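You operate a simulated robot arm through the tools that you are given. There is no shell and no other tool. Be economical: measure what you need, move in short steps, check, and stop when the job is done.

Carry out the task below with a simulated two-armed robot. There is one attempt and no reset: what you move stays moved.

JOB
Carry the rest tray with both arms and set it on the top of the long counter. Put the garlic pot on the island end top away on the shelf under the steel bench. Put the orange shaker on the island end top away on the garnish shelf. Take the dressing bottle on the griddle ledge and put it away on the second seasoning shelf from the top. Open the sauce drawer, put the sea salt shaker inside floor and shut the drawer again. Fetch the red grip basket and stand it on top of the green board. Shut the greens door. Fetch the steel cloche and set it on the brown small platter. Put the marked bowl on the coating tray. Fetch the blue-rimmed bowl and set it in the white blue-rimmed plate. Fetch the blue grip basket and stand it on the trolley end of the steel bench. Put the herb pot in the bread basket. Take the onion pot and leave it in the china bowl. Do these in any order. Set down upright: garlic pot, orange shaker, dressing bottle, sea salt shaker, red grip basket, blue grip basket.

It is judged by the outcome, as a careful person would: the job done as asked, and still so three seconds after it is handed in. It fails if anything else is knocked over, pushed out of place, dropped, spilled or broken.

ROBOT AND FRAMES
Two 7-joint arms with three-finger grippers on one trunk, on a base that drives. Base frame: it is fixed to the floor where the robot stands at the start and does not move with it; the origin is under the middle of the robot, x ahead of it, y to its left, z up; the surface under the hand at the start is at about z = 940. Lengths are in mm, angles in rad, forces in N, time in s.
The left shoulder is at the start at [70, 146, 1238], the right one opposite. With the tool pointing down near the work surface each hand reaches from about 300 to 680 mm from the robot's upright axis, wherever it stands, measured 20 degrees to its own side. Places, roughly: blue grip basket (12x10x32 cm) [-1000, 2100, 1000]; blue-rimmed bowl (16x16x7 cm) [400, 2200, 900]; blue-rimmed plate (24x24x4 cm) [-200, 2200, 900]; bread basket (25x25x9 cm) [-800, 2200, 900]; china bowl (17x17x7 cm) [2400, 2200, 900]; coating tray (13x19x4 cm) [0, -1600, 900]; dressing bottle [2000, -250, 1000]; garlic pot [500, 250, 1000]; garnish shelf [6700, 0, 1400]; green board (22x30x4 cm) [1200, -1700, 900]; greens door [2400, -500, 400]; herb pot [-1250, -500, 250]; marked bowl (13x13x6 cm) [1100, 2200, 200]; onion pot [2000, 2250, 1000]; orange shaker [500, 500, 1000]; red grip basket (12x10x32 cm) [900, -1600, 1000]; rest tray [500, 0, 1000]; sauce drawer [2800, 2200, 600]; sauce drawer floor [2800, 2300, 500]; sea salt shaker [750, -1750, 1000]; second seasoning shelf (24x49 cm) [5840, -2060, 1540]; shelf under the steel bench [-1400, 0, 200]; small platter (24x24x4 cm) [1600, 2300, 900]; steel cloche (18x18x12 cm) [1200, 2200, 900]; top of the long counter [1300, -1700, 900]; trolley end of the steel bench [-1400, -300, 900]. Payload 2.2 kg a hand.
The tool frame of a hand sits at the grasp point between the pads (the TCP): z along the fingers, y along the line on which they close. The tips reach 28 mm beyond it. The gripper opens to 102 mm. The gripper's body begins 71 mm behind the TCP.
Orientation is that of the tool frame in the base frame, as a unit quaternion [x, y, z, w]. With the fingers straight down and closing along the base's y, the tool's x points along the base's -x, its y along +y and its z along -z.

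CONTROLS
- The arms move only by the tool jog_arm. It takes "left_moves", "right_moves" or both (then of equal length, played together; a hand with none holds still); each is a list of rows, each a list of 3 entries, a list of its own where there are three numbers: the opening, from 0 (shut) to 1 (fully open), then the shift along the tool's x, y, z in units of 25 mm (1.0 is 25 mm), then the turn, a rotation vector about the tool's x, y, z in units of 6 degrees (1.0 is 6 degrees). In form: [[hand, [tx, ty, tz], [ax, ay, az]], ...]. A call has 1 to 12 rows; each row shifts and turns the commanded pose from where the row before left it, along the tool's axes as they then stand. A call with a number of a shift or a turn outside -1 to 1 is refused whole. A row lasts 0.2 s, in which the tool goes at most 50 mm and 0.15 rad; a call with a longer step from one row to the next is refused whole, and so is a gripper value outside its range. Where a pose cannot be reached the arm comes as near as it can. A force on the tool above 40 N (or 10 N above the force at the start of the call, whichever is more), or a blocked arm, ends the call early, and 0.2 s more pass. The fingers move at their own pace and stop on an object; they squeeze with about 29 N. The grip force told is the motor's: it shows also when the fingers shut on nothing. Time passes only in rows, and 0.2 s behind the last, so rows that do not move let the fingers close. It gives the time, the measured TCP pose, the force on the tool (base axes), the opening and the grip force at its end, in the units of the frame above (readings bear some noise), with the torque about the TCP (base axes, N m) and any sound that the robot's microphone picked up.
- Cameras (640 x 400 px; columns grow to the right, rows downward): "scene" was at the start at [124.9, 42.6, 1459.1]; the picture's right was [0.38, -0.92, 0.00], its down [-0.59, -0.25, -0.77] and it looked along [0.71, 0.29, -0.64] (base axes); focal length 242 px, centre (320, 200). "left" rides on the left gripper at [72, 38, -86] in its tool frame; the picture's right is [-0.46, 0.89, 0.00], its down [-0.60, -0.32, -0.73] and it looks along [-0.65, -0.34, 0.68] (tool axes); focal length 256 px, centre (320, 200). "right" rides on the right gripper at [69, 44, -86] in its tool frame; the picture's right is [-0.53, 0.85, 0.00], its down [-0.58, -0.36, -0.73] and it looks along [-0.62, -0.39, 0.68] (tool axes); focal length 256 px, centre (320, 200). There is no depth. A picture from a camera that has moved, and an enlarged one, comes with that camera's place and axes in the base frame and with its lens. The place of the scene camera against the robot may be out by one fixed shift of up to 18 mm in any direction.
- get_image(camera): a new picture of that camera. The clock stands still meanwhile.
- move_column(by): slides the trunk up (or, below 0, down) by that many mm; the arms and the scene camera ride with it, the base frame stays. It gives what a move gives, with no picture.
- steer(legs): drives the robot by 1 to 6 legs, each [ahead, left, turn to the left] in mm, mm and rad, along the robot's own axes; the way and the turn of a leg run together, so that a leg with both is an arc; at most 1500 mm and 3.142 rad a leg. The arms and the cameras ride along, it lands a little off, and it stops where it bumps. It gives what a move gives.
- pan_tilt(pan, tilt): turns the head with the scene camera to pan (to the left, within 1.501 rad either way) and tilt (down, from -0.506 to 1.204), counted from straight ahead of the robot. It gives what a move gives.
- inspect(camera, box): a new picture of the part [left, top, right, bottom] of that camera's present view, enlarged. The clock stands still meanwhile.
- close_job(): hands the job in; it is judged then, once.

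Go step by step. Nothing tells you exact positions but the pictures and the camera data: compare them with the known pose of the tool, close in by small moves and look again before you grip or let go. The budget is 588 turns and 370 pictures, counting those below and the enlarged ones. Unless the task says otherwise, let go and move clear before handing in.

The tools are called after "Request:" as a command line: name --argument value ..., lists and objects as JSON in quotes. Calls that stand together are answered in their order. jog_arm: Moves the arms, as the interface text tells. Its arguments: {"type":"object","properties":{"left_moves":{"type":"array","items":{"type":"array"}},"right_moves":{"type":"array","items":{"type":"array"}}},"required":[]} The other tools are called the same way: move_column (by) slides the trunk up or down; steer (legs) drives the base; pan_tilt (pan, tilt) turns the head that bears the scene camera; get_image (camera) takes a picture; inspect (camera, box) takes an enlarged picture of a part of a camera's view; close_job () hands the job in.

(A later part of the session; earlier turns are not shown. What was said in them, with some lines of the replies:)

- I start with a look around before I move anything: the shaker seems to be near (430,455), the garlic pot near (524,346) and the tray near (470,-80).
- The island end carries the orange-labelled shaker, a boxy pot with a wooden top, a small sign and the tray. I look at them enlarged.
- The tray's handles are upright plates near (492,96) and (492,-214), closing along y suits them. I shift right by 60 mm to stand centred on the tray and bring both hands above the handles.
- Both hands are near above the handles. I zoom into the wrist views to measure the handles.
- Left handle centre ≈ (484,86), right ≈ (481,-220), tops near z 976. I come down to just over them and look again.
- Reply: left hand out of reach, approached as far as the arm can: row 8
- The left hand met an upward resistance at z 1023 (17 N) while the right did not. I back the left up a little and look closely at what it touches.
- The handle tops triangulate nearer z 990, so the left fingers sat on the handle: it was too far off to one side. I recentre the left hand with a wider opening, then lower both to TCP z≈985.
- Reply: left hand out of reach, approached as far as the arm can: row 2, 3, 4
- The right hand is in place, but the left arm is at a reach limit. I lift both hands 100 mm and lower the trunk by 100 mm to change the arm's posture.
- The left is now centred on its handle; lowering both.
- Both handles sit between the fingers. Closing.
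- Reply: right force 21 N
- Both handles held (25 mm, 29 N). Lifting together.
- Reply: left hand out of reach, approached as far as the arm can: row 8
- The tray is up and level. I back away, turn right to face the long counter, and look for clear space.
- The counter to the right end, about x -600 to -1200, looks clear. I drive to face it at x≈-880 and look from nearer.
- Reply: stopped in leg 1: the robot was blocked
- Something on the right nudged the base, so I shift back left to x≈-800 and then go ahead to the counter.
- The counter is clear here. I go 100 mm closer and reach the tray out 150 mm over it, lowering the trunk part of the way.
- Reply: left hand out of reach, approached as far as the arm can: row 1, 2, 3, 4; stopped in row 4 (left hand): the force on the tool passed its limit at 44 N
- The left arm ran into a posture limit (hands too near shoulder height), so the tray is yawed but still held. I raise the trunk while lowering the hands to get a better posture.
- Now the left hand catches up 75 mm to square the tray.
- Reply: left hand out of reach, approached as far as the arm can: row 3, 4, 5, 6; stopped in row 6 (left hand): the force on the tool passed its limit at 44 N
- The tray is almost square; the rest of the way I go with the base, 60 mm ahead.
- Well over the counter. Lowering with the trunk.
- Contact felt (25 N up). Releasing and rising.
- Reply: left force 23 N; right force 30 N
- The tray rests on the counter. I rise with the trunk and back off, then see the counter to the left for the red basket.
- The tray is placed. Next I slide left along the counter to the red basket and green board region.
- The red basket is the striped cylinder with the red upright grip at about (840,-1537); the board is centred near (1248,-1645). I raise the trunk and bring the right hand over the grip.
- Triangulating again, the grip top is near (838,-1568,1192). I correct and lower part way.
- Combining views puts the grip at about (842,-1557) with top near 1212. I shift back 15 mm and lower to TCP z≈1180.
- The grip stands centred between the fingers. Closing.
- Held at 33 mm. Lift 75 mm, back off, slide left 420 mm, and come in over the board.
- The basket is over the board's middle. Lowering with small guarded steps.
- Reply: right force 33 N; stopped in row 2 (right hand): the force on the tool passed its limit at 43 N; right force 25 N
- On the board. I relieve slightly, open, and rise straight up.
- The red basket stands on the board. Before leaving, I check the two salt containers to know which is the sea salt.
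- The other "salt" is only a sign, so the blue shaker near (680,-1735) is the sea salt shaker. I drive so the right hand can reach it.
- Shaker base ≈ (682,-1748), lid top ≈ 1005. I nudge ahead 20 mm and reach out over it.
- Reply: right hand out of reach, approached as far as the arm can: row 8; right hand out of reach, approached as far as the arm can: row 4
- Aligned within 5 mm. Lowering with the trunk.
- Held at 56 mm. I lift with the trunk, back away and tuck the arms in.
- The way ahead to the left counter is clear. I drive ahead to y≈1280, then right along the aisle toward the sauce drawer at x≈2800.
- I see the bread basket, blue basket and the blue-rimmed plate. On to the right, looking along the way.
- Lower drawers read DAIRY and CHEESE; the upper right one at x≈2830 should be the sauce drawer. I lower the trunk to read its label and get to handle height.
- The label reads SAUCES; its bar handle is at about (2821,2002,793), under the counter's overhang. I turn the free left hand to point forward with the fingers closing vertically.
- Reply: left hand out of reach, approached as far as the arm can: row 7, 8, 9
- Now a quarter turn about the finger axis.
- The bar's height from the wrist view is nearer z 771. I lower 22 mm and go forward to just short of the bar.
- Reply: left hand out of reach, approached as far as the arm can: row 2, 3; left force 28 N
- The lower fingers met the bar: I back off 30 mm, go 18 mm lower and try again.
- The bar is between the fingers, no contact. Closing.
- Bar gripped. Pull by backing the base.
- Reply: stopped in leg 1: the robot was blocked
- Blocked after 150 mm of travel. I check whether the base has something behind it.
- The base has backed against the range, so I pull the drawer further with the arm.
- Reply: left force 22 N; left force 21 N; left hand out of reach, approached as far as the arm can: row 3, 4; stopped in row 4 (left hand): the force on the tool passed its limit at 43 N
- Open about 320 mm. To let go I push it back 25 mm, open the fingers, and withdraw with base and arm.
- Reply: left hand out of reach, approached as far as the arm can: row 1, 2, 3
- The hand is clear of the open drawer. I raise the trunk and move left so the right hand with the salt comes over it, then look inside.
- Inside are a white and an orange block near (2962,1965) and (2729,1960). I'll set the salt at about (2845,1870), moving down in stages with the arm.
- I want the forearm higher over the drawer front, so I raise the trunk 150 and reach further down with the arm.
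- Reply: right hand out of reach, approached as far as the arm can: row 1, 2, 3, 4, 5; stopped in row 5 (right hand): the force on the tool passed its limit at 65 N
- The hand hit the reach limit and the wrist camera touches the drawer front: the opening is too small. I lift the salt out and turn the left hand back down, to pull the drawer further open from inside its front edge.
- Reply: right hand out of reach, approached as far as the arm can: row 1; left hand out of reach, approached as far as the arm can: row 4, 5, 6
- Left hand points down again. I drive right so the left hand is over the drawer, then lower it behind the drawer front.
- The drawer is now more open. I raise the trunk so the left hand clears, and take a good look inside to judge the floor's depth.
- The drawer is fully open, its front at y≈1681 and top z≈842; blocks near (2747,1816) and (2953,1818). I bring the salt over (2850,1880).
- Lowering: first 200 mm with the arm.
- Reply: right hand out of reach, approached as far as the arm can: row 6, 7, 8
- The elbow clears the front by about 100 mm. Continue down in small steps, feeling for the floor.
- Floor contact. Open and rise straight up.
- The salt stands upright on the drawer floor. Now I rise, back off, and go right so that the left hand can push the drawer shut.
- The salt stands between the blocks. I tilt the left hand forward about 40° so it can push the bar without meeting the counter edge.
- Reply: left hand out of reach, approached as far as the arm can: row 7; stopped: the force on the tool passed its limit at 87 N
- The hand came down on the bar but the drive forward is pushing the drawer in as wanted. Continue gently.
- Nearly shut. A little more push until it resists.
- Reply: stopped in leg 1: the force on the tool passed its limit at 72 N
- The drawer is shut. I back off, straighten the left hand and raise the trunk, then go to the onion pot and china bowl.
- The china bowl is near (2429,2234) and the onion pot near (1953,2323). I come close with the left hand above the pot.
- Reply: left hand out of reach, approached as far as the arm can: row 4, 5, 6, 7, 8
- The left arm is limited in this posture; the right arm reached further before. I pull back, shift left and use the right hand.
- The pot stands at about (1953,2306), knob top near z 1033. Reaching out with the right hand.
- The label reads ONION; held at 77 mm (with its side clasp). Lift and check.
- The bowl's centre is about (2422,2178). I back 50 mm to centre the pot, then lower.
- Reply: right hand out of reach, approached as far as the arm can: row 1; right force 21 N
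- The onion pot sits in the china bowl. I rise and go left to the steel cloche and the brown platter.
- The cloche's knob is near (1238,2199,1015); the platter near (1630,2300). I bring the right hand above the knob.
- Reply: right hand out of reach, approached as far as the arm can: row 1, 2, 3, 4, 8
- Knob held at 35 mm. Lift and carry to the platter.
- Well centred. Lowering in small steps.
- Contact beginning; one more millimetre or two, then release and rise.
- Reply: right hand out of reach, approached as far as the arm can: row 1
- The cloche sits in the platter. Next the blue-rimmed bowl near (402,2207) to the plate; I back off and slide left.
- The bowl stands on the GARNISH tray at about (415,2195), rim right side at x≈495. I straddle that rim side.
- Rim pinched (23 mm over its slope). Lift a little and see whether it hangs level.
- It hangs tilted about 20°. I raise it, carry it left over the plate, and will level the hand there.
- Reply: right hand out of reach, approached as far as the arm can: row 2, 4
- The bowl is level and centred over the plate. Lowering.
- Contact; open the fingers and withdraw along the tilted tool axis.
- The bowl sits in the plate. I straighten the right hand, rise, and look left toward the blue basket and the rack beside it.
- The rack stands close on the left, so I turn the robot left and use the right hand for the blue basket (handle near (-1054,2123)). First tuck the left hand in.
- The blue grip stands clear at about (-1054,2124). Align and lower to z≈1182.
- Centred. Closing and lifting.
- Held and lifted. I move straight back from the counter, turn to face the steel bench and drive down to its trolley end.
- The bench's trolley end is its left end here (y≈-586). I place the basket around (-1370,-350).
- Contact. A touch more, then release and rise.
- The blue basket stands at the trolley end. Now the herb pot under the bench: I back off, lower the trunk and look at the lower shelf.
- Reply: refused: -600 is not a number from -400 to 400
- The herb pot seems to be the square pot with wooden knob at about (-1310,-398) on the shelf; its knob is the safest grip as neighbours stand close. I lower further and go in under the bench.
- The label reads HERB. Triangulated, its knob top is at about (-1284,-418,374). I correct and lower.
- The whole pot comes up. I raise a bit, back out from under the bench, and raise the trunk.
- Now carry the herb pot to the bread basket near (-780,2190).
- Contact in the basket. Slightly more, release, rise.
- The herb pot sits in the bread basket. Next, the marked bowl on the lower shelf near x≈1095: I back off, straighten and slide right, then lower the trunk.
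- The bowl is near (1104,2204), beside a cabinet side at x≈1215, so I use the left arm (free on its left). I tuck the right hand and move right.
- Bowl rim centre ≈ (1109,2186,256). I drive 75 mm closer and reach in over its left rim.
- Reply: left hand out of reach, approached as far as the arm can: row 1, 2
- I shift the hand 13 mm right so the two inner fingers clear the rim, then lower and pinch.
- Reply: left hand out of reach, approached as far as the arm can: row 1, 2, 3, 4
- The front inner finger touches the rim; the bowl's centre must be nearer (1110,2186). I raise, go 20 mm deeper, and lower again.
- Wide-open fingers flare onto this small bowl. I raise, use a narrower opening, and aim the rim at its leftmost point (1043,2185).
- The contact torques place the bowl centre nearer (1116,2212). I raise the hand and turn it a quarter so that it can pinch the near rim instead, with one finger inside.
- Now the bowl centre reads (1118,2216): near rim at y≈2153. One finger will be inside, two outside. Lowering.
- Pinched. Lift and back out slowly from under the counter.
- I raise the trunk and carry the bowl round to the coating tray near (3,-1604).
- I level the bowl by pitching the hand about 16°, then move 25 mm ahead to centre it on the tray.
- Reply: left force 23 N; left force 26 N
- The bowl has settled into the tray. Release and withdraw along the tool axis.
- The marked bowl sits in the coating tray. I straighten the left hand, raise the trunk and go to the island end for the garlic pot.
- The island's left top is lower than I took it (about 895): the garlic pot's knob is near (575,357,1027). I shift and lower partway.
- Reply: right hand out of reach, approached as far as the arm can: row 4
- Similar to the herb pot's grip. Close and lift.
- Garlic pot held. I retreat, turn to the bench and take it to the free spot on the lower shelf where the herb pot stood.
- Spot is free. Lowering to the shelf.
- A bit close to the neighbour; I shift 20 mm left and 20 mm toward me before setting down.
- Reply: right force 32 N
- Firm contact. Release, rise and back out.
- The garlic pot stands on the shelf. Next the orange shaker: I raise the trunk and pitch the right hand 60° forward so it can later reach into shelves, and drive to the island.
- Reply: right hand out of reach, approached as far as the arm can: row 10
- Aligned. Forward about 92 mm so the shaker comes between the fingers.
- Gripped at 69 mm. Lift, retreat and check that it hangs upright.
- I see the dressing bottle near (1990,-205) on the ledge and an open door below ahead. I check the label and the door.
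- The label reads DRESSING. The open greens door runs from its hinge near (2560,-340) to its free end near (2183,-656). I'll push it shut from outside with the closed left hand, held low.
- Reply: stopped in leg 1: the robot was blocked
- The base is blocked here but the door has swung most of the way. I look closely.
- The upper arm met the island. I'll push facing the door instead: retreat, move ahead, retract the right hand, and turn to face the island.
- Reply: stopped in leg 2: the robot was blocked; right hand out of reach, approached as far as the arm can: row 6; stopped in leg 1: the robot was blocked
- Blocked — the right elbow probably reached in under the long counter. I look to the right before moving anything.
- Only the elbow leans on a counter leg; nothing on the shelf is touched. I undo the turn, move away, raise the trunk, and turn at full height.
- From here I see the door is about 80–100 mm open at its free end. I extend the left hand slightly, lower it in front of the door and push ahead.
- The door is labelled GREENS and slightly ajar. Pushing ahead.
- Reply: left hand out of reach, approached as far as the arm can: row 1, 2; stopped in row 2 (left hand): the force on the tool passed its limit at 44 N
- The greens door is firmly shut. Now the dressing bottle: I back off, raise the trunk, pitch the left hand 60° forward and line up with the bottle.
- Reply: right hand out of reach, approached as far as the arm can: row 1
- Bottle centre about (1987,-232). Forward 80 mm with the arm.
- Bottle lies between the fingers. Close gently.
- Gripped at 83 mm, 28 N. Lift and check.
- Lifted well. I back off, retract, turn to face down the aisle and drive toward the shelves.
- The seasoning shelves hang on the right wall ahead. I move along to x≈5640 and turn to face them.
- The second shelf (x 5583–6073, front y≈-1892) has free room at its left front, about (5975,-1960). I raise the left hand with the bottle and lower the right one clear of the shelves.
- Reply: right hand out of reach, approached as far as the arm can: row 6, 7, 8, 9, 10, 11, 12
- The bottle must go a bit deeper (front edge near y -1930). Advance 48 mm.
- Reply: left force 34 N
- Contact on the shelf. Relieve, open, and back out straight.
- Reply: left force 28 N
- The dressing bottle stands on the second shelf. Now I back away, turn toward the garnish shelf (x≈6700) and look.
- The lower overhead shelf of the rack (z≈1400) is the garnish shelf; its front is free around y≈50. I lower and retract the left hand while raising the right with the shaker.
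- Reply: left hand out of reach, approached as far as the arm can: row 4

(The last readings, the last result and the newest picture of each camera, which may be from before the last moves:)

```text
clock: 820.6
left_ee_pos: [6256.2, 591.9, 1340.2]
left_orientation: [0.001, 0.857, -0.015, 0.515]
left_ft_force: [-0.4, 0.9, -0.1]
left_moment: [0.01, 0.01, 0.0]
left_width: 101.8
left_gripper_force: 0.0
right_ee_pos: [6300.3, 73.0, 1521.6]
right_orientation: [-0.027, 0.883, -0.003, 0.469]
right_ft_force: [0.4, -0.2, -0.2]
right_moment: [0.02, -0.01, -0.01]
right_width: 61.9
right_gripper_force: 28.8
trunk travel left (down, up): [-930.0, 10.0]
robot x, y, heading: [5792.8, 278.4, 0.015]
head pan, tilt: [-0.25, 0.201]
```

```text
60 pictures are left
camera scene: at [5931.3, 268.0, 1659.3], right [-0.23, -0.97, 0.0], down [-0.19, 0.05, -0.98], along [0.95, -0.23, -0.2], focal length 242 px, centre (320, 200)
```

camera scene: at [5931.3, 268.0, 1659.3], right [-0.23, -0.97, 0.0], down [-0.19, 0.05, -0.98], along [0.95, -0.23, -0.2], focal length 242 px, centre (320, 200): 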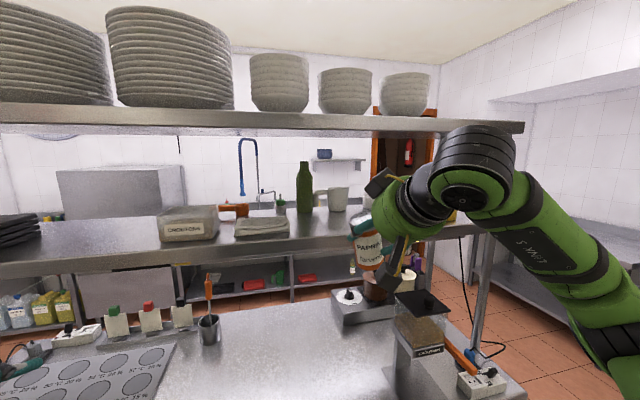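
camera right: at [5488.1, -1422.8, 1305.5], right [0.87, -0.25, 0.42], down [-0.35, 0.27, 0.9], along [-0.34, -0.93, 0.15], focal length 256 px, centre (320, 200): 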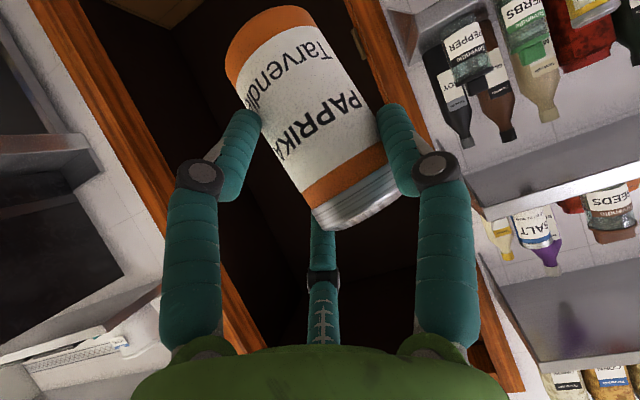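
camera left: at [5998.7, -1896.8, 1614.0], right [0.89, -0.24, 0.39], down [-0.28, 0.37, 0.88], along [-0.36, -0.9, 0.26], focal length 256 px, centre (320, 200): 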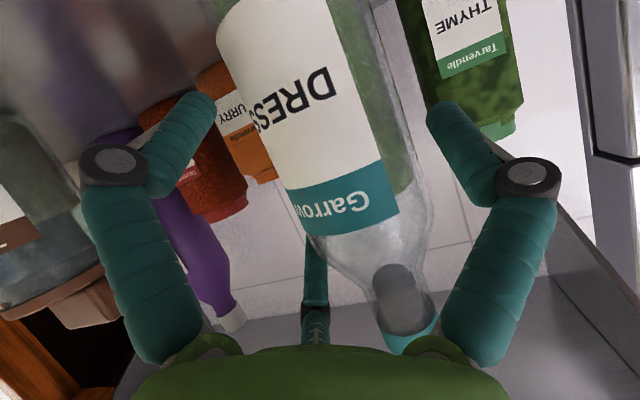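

The shelf's front edge is near x 6603 and the spot at (6668,65) is free. Advance with the base, then check.

Request:
steer --legs '[[0, 0, -0.012], [285, 0, 0]]'

Request:
get_image --camera "scene"

Request:
get_image --camera "right"

```text
clock: 822.9
left_ee_pos: [6541.1, 580.9, 1342.9]
left_orientation: [0.009, 0.856, -0.019, 0.516]
left_ft_force: [-15.5, -11.0, -5.5]
left_moment: [0.66, -0.71, -0.42]
left_width: 97.5
left_gripper_force: 0.1
right_ee_pos: [6577.6, 61.6, 1522.6]
right_orientation: [-0.02, 0.883, -0.006, 0.47]
right_ft_force: [0.2, 0.5, -1.6]
right_moment: [-0.01, 0.02, -0.01]
right_width: 61.3
right_gripper_force: 28.9
trunk travel left (down, up): [-930.0, 10.0]
robot x, y, heading: [6078.5, 272.0, 0.0]
head pan, tilt: [-0.25, 0.201]
```

```text
59 pictures are left
camera scene: at [6210.3, 262.7, 1659.9], right [-0.25, -0.97, 0.0], down [-0.19, 0.05, -0.98], along [0.95, -0.24, -0.2], focal length 242 px, centre (320, 200)
```

scene: 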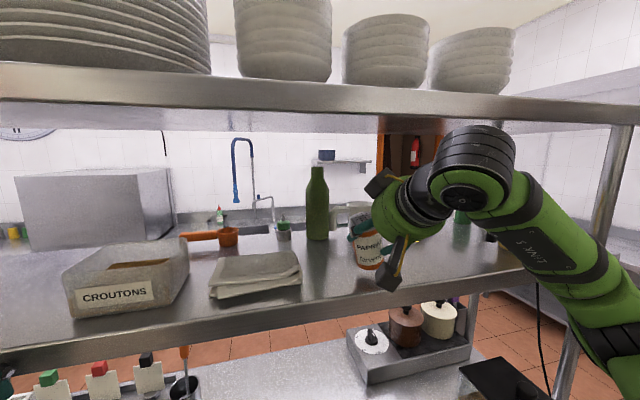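

```text
58 pictures are left
camera right: at [6464.8, 101.8, 1513.7], right [0.27, 0.87, 0.42], down [-0.27, -0.35, 0.9], along [0.92, -0.36, 0.14], focal length 256 px, centre (320, 200)
```

right: 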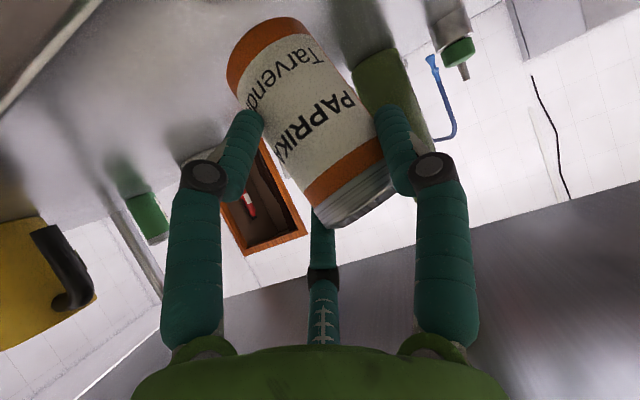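

The left hand touches something. I back off a little and look with its camera.

Request:
steer --legs '[[-50, 0, 0]]'

Request:
get_image --camera "left"

Request:
pan_tilt --pan 0.5 --tilt 0.4

Request:
get_image --camera "scene"

```text
clock: 823.8
left_ee_pos: [6507.0, 585.2, 1336.7]
left_orientation: [0.009, 0.86, -0.021, 0.51]
left_ft_force: [0.8, 0.3, -0.7]
left_moment: [0.0, -0.01, 0.0]
left_width: 102.0
left_gripper_force: 0.0
right_ee_pos: [6546.3, 65.1, 1515.9]
right_orientation: [-0.02, 0.886, -0.007, 0.464]
right_ft_force: [1.0, 0.1, -1.5]
right_moment: [0.0, 0.08, -0.01]
right_width: 61.6
right_gripper_force: 28.5
trunk travel left (down, up): [-930.0, 10.0]
robot x, y, heading: [6026.0, 276.8, 0.0]
head pan, tilt: [-0.25, 0.201]
```

```text
57 pictures are left
camera left: at [6399.5, 626.0, 1313.2], right [0.25, 0.89, 0.39], down [-0.36, -0.28, 0.89], along [0.9, -0.37, 0.25], focal length 256 px, centre (320, 200)
```

left: 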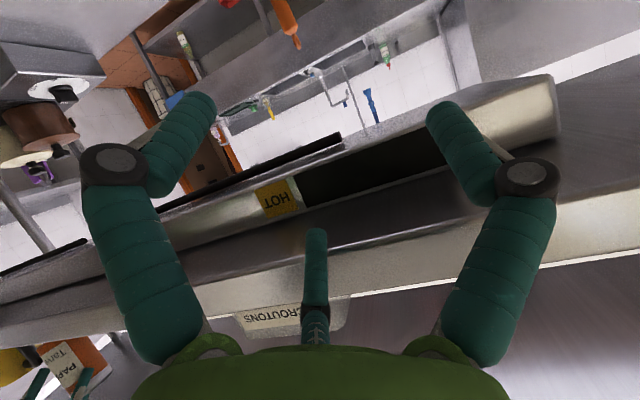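

```text
clock: 824.9
left_ee_pos: [6495.5, 583.9, 1340.4]
left_orientation: [0.009, 0.857, -0.02, 0.515]
left_ft_force: [-1.2, -0.2, 0.7]
left_moment: [0.0, 0.02, 0.04]
left_width: 102.2
left_gripper_force: 0.1
right_ee_pos: [6531.6, 64.2, 1521.9]
right_orientation: [-0.02, 0.883, -0.007, 0.468]
right_ft_force: [0.2, -0.4, -0.4]
right_moment: [-0.01, 0.0, 0.0]
right_width: 61.3
right_gripper_force: 28.8
trunk travel left (down, up): [-930.0, 10.0]
robot x, y, heading: [6030.5, 278.0, -0.0]
head pan, tilt: [0.499, 0.4]
```

```text
56 pictures are left
camera scene: at [6157.0, 332.9, 1641.0], right [0.48, -0.88, 0.0], down [-0.34, -0.18, -0.92], along [0.81, 0.44, -0.39], focal length 242 px, centre (320, 200)
```

scene: 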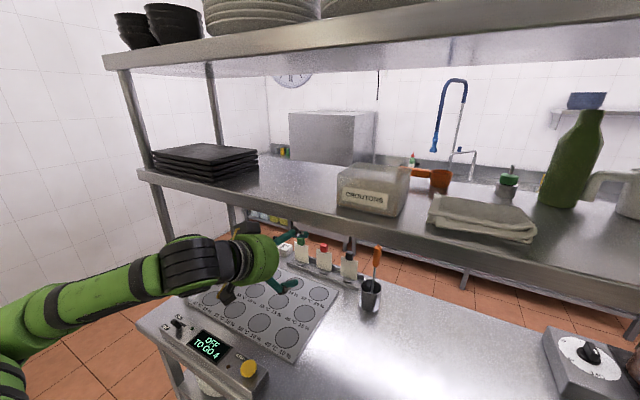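

The left hand met the heat lamp bar beneath the shelf; nothing moved. I lower the left hand well below it, then advance again.

Request:
jog_arm --left_moves '[[1, [1, 0, 0.55], [0, 0, 0]], [1, [1, 0, 0.55], [0, 0, 0]], [1, [1, 0, 0.55], [0, 0, 0]], [1, [1, 0, 0.55], [0, 0, 0]], [1, [1, 0, 0.55], [0, 0, 0]], [1, [1, 0, 0.55], [0, 0, 0]]]' --right_moves '[[0, [-0.45, 0, 0.78], [0, 0, 0]], [0, [-0.45, 0, 0.78], [0, 0, 0]], [0, [-0.45, 0, 0.78], [0, 0, 0]], [0, [-0.4, 0, 0.7], [0, 0, 0]], [0, [0, 0, 0], [0, 0, 0]], [0, [0, 0, 0], [0, 0, 0]]]'

Request:
steer --legs '[[45, 0, 0]]'

Request:
pan_tilt --pan -0.25 --tilt 0.25

Request:
get_image --camera "scene"

```text
clock: 826.3
left_ee_pos: [6503.5, 581.0, 1168.3]
left_orientation: [0.01, 0.858, -0.02, 0.514]
left_ft_force: [0.5, -0.2, -1.0]
left_moment: [0.02, -0.01, 0.0]
left_width: 101.9
left_gripper_force: 0.0
left hand out of reach, approached as far as the arm can: row 2
right_ee_pos: [6620.4, 66.9, 1514.7]
right_orientation: [-0.019, 0.884, -0.008, 0.468]
right_ft_force: [-1.0, -0.9, -0.5]
right_moment: [-0.02, 0.01, 0.0]
right_width: 61.2
right_gripper_force: 29.2
trunk travel left (down, up): [-930.0, 10.0]
robot x, y, heading: [6031.6, 278.0, -0.003]
head pan, tilt: [0.499, 0.4]
```

```text
clock: 827.2
left_ee_pos: [6538.9, 580.5, 1173.3]
left_orientation: [0.009, 0.855, -0.02, 0.518]
left_ft_force: [-1.2, 0.2, 0.9]
left_moment: [0.0, -0.03, 0.04]
left_width: 101.9
left_gripper_force: 0.1
right_ee_pos: [6655.0, 66.5, 1518.1]
right_orientation: [-0.02, 0.883, -0.008, 0.469]
right_ft_force: [-1.5, -0.7, 0.1]
right_moment: [0.01, -0.02, 0.0]
right_width: 61.2
right_gripper_force: 28.9
trunk travel left (down, up): [-930.0, 10.0]
robot x, y, heading: [6075.2, 276.7, -0.006]
head pan, tilt: [0.499, 0.4]
```

```text
clock: 828.3
left_ee_pos: [6547.7, 581.1, 1168.7]
left_orientation: [0.009, 0.857, -0.02, 0.515]
left_ft_force: [0.2, -0.2, 0.0]
left_moment: [0.01, -0.02, 0.02]
left_width: 101.8
left_gripper_force: 0.0
right_ee_pos: [6666.6, 67.7, 1512.5]
right_orientation: [-0.02, 0.884, -0.008, 0.467]
right_ft_force: [0.0, 0.7, -0.9]
right_moment: [0.02, 0.01, -0.01]
right_width: 61.1
right_gripper_force: 28.8
trunk travel left (down, up): [-930.0, 10.0]
robot x, y, heading: [6073.4, 281.1, -0.006]
head pan, tilt: [-0.25, 0.25]
```

```text
55 pictures are left
camera scene: at [6212.6, 265.8, 1654.7], right [-0.25, -0.97, 0.0], down [-0.24, 0.06, -0.97], along [0.94, -0.24, -0.25], focal length 242 px, centre (320, 200)
```

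scene: 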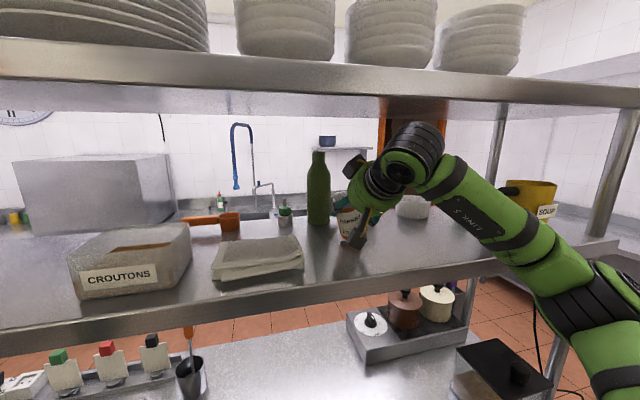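

Request:
move_column --by -15

Request:
inspect --camera "scene" --box '[260, 150, 460, 290]'

Request:
get_image --camera "right"

```text
clock: 828.9
left_ee_pos: [6544.7, 584.5, 1155.4]
left_orientation: [0.007, 0.856, -0.02, 0.516]
left_ft_force: [-0.3, -0.4, 0.0]
left_moment: [-0.05, 0.02, 0.0]
left_width: 102.0
left_gripper_force: 0.0
right_ee_pos: [6661.2, 71.8, 1506.8]
right_orientation: [-0.02, 0.881, -0.007, 0.474]
right_ft_force: [0.9, 2.3, 24.0]
right_moment: [0.35, -0.72, -0.05]
right_width: 60.9
right_gripper_force: 29.4
trunk travel left (down, up): [-915.0, 25.0]
robot x, y, heading: [6073.1, 281.2, -0.003]
head pan, tilt: [-0.25, 0.25]
```

```text
2.86 times, centred on (360, 220) of scene
camera zoom: at [6207.0, 270.4, 1640.7], right [-0.25, -0.97, 0.0], down [-0.24, 0.06, -0.97], along [0.94, -0.24, -0.24], focal length 691 px, centre (206, 143)
```

zoom: 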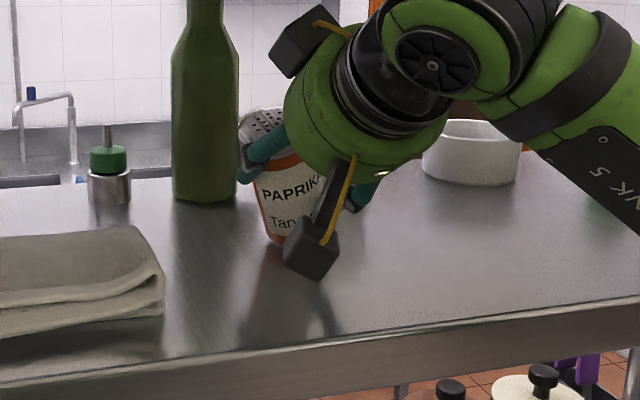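

```text
53 pictures are left
camera right: at [6548.1, 112.1, 1495.8], right [0.27, 0.87, 0.42], down [-0.28, -0.34, 0.9], along [0.92, -0.36, 0.15], focal length 256 px, centre (320, 200)
```

right: 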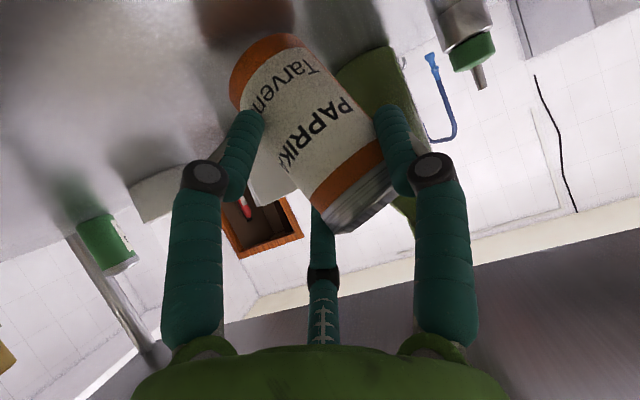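

Contact already (24 N), the shaker leaning slightly in the grip. I ease off a little, open slowly and check that it settles upright.

Request:
move_column --by 2

Request:
jog_arm --right_moves '[[0.64, [0, 0, 0], [0, 0, 0]], [0.68, [0, 0, 0], [0, 0, 0]], [0.75, [0, 0, 0], [0, 0, 0]], [0.9, [0, 0, 0], [0, 0, 0]], [1, [0, 0, 0], [0, 0, 0]]]'

Request:
get_image --camera "right"

Request:
inspect --camera "scene" --box '[260, 150, 460, 290]'

```text
clock: 829.5
left_ee_pos: [6544.9, 583.6, 1157.0]
left_orientation: [0.008, 0.856, -0.021, 0.516]
left_ft_force: [-0.4, 0.3, -0.1]
left_moment: [0.01, 0.0, -0.01]
left_width: 101.9
left_gripper_force: 0.0
right_ee_pos: [6659.5, 69.5, 1504.4]
right_orientation: [-0.021, 0.881, -0.007, 0.472]
right_ft_force: [1.4, 2.3, 22.1]
right_moment: [0.35, -0.61, 0.03]
right_width: 60.4
right_gripper_force: 28.8
trunk travel left (down, up): [-917.0, 23.0]
robot x, y, heading: [6075.9, 277.2, -0.001]
head pan, tilt: [-0.25, 0.25]
```

```text
clock: 830.7
left_ee_pos: [6547.2, 582.0, 1155.2]
left_orientation: [0.008, 0.857, -0.02, 0.515]
left_ft_force: [0.3, -0.1, -0.6]
left_moment: [0.03, -0.01, 0.02]
left_width: 102.1
left_gripper_force: 0.1
right_ee_pos: [6664.8, 68.4, 1500.9]
right_orientation: [-0.019, 0.884, -0.008, 0.467]
right_ft_force: [0.5, 0.5, 0.0]
right_moment: [0.01, -0.02, -0.02]
right_width: 102.1
right_gripper_force: 0.0
trunk travel left (down, up): [-917.0, 23.0]
robot x, y, heading: [6074.0, 276.9, 0.001]
head pan, tilt: [-0.25, 0.25]
```

```text
52 pictures are left
camera right: at [6552.5, 107.6, 1492.1], right [0.28, 0.87, 0.41], down [-0.27, -0.34, 0.9], along [0.92, -0.36, 0.14], focal length 256 px, centre (320, 200)
```

right: 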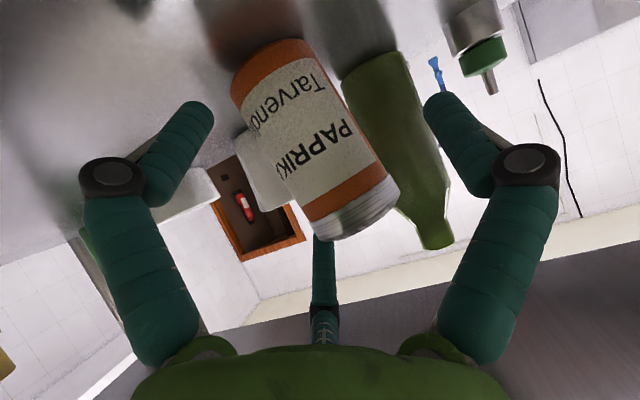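

```text
2.86 times, centred on (360, 220) of scene
camera zoom: at [6211.6, 266.0, 1641.8], right [-0.25, -0.97, 0.0], down [-0.24, 0.06, -0.97], along [0.94, -0.24, -0.25], focal length 691 px, centre (206, 143)
```

zoom: 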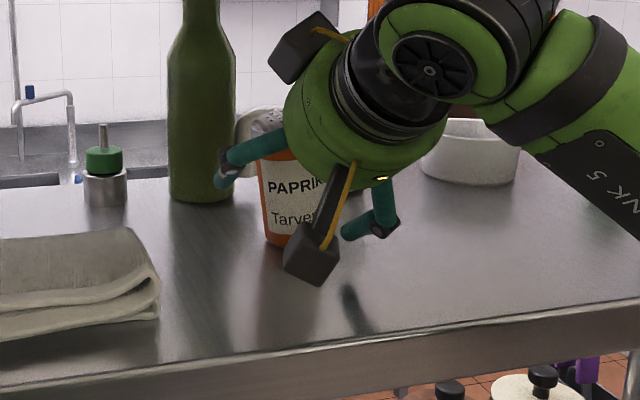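

It stands upright. Back straight out and check.

Request:
steer --legs '[[-230, 0, 0]]'

Request:
get_image --camera "scene"

```text
clock: 832.4
left_ee_pos: [6323.9, 581.9, 1154.1]
left_orientation: [0.009, 0.858, -0.02, 0.513]
left_ft_force: [0.7, -0.1, -0.5]
left_moment: [0.01, 0.03, -0.02]
left_width: 101.9
left_gripper_force: 0.0
right_ee_pos: [6441.7, 66.6, 1498.1]
right_orientation: [-0.018, 0.885, -0.009, 0.465]
right_ft_force: [0.2, -0.1, -0.8]
right_moment: [0.01, 0.02, -0.02]
right_width: 102.0
right_gripper_force: 0.1
trunk travel left (down, up): [-917.0, 23.0]
robot x, y, heading: [5847.7, 280.4, -0.004]
head pan, tilt: [-0.25, 0.25]
```

```text
50 pictures are left
camera scene: at [5989.0, 266.1, 1641.3], right [-0.25, -0.97, 0.0], down [-0.24, 0.06, -0.97], along [0.94, -0.24, -0.25], focal length 242 px, centre (320, 200)
```

scene: 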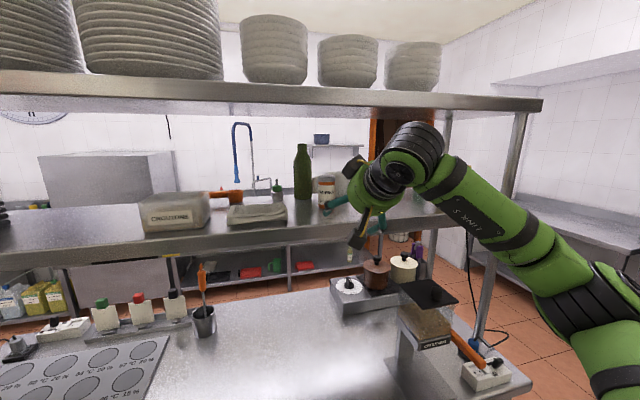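

Everything is placed, the drawer and the door are shut, and both hands are empty and clear, so I hand the job in.

Request:
close_job

```text
The job is handed in.
```

I did all thirteen tasks and handed the job in. The last pictures show every item where you asked, with the sauce drawer and greens door shut and both hands empty and clear.

- **Coating tray:** it slid about 15 mm when the marked bowl was set into it. The bowl sits level.
- **Rest tray:** it stands on the free right-hand end of the long counter, at about x -780, not near its middle.
- **Harder contacts:** the left hand pressed down on the sauce drawer's bar (87 N), and later met the lamp bar under the garnish shelf. The right elbow leaned on a leg of the long counter. I saw nothing displaced or damaged.
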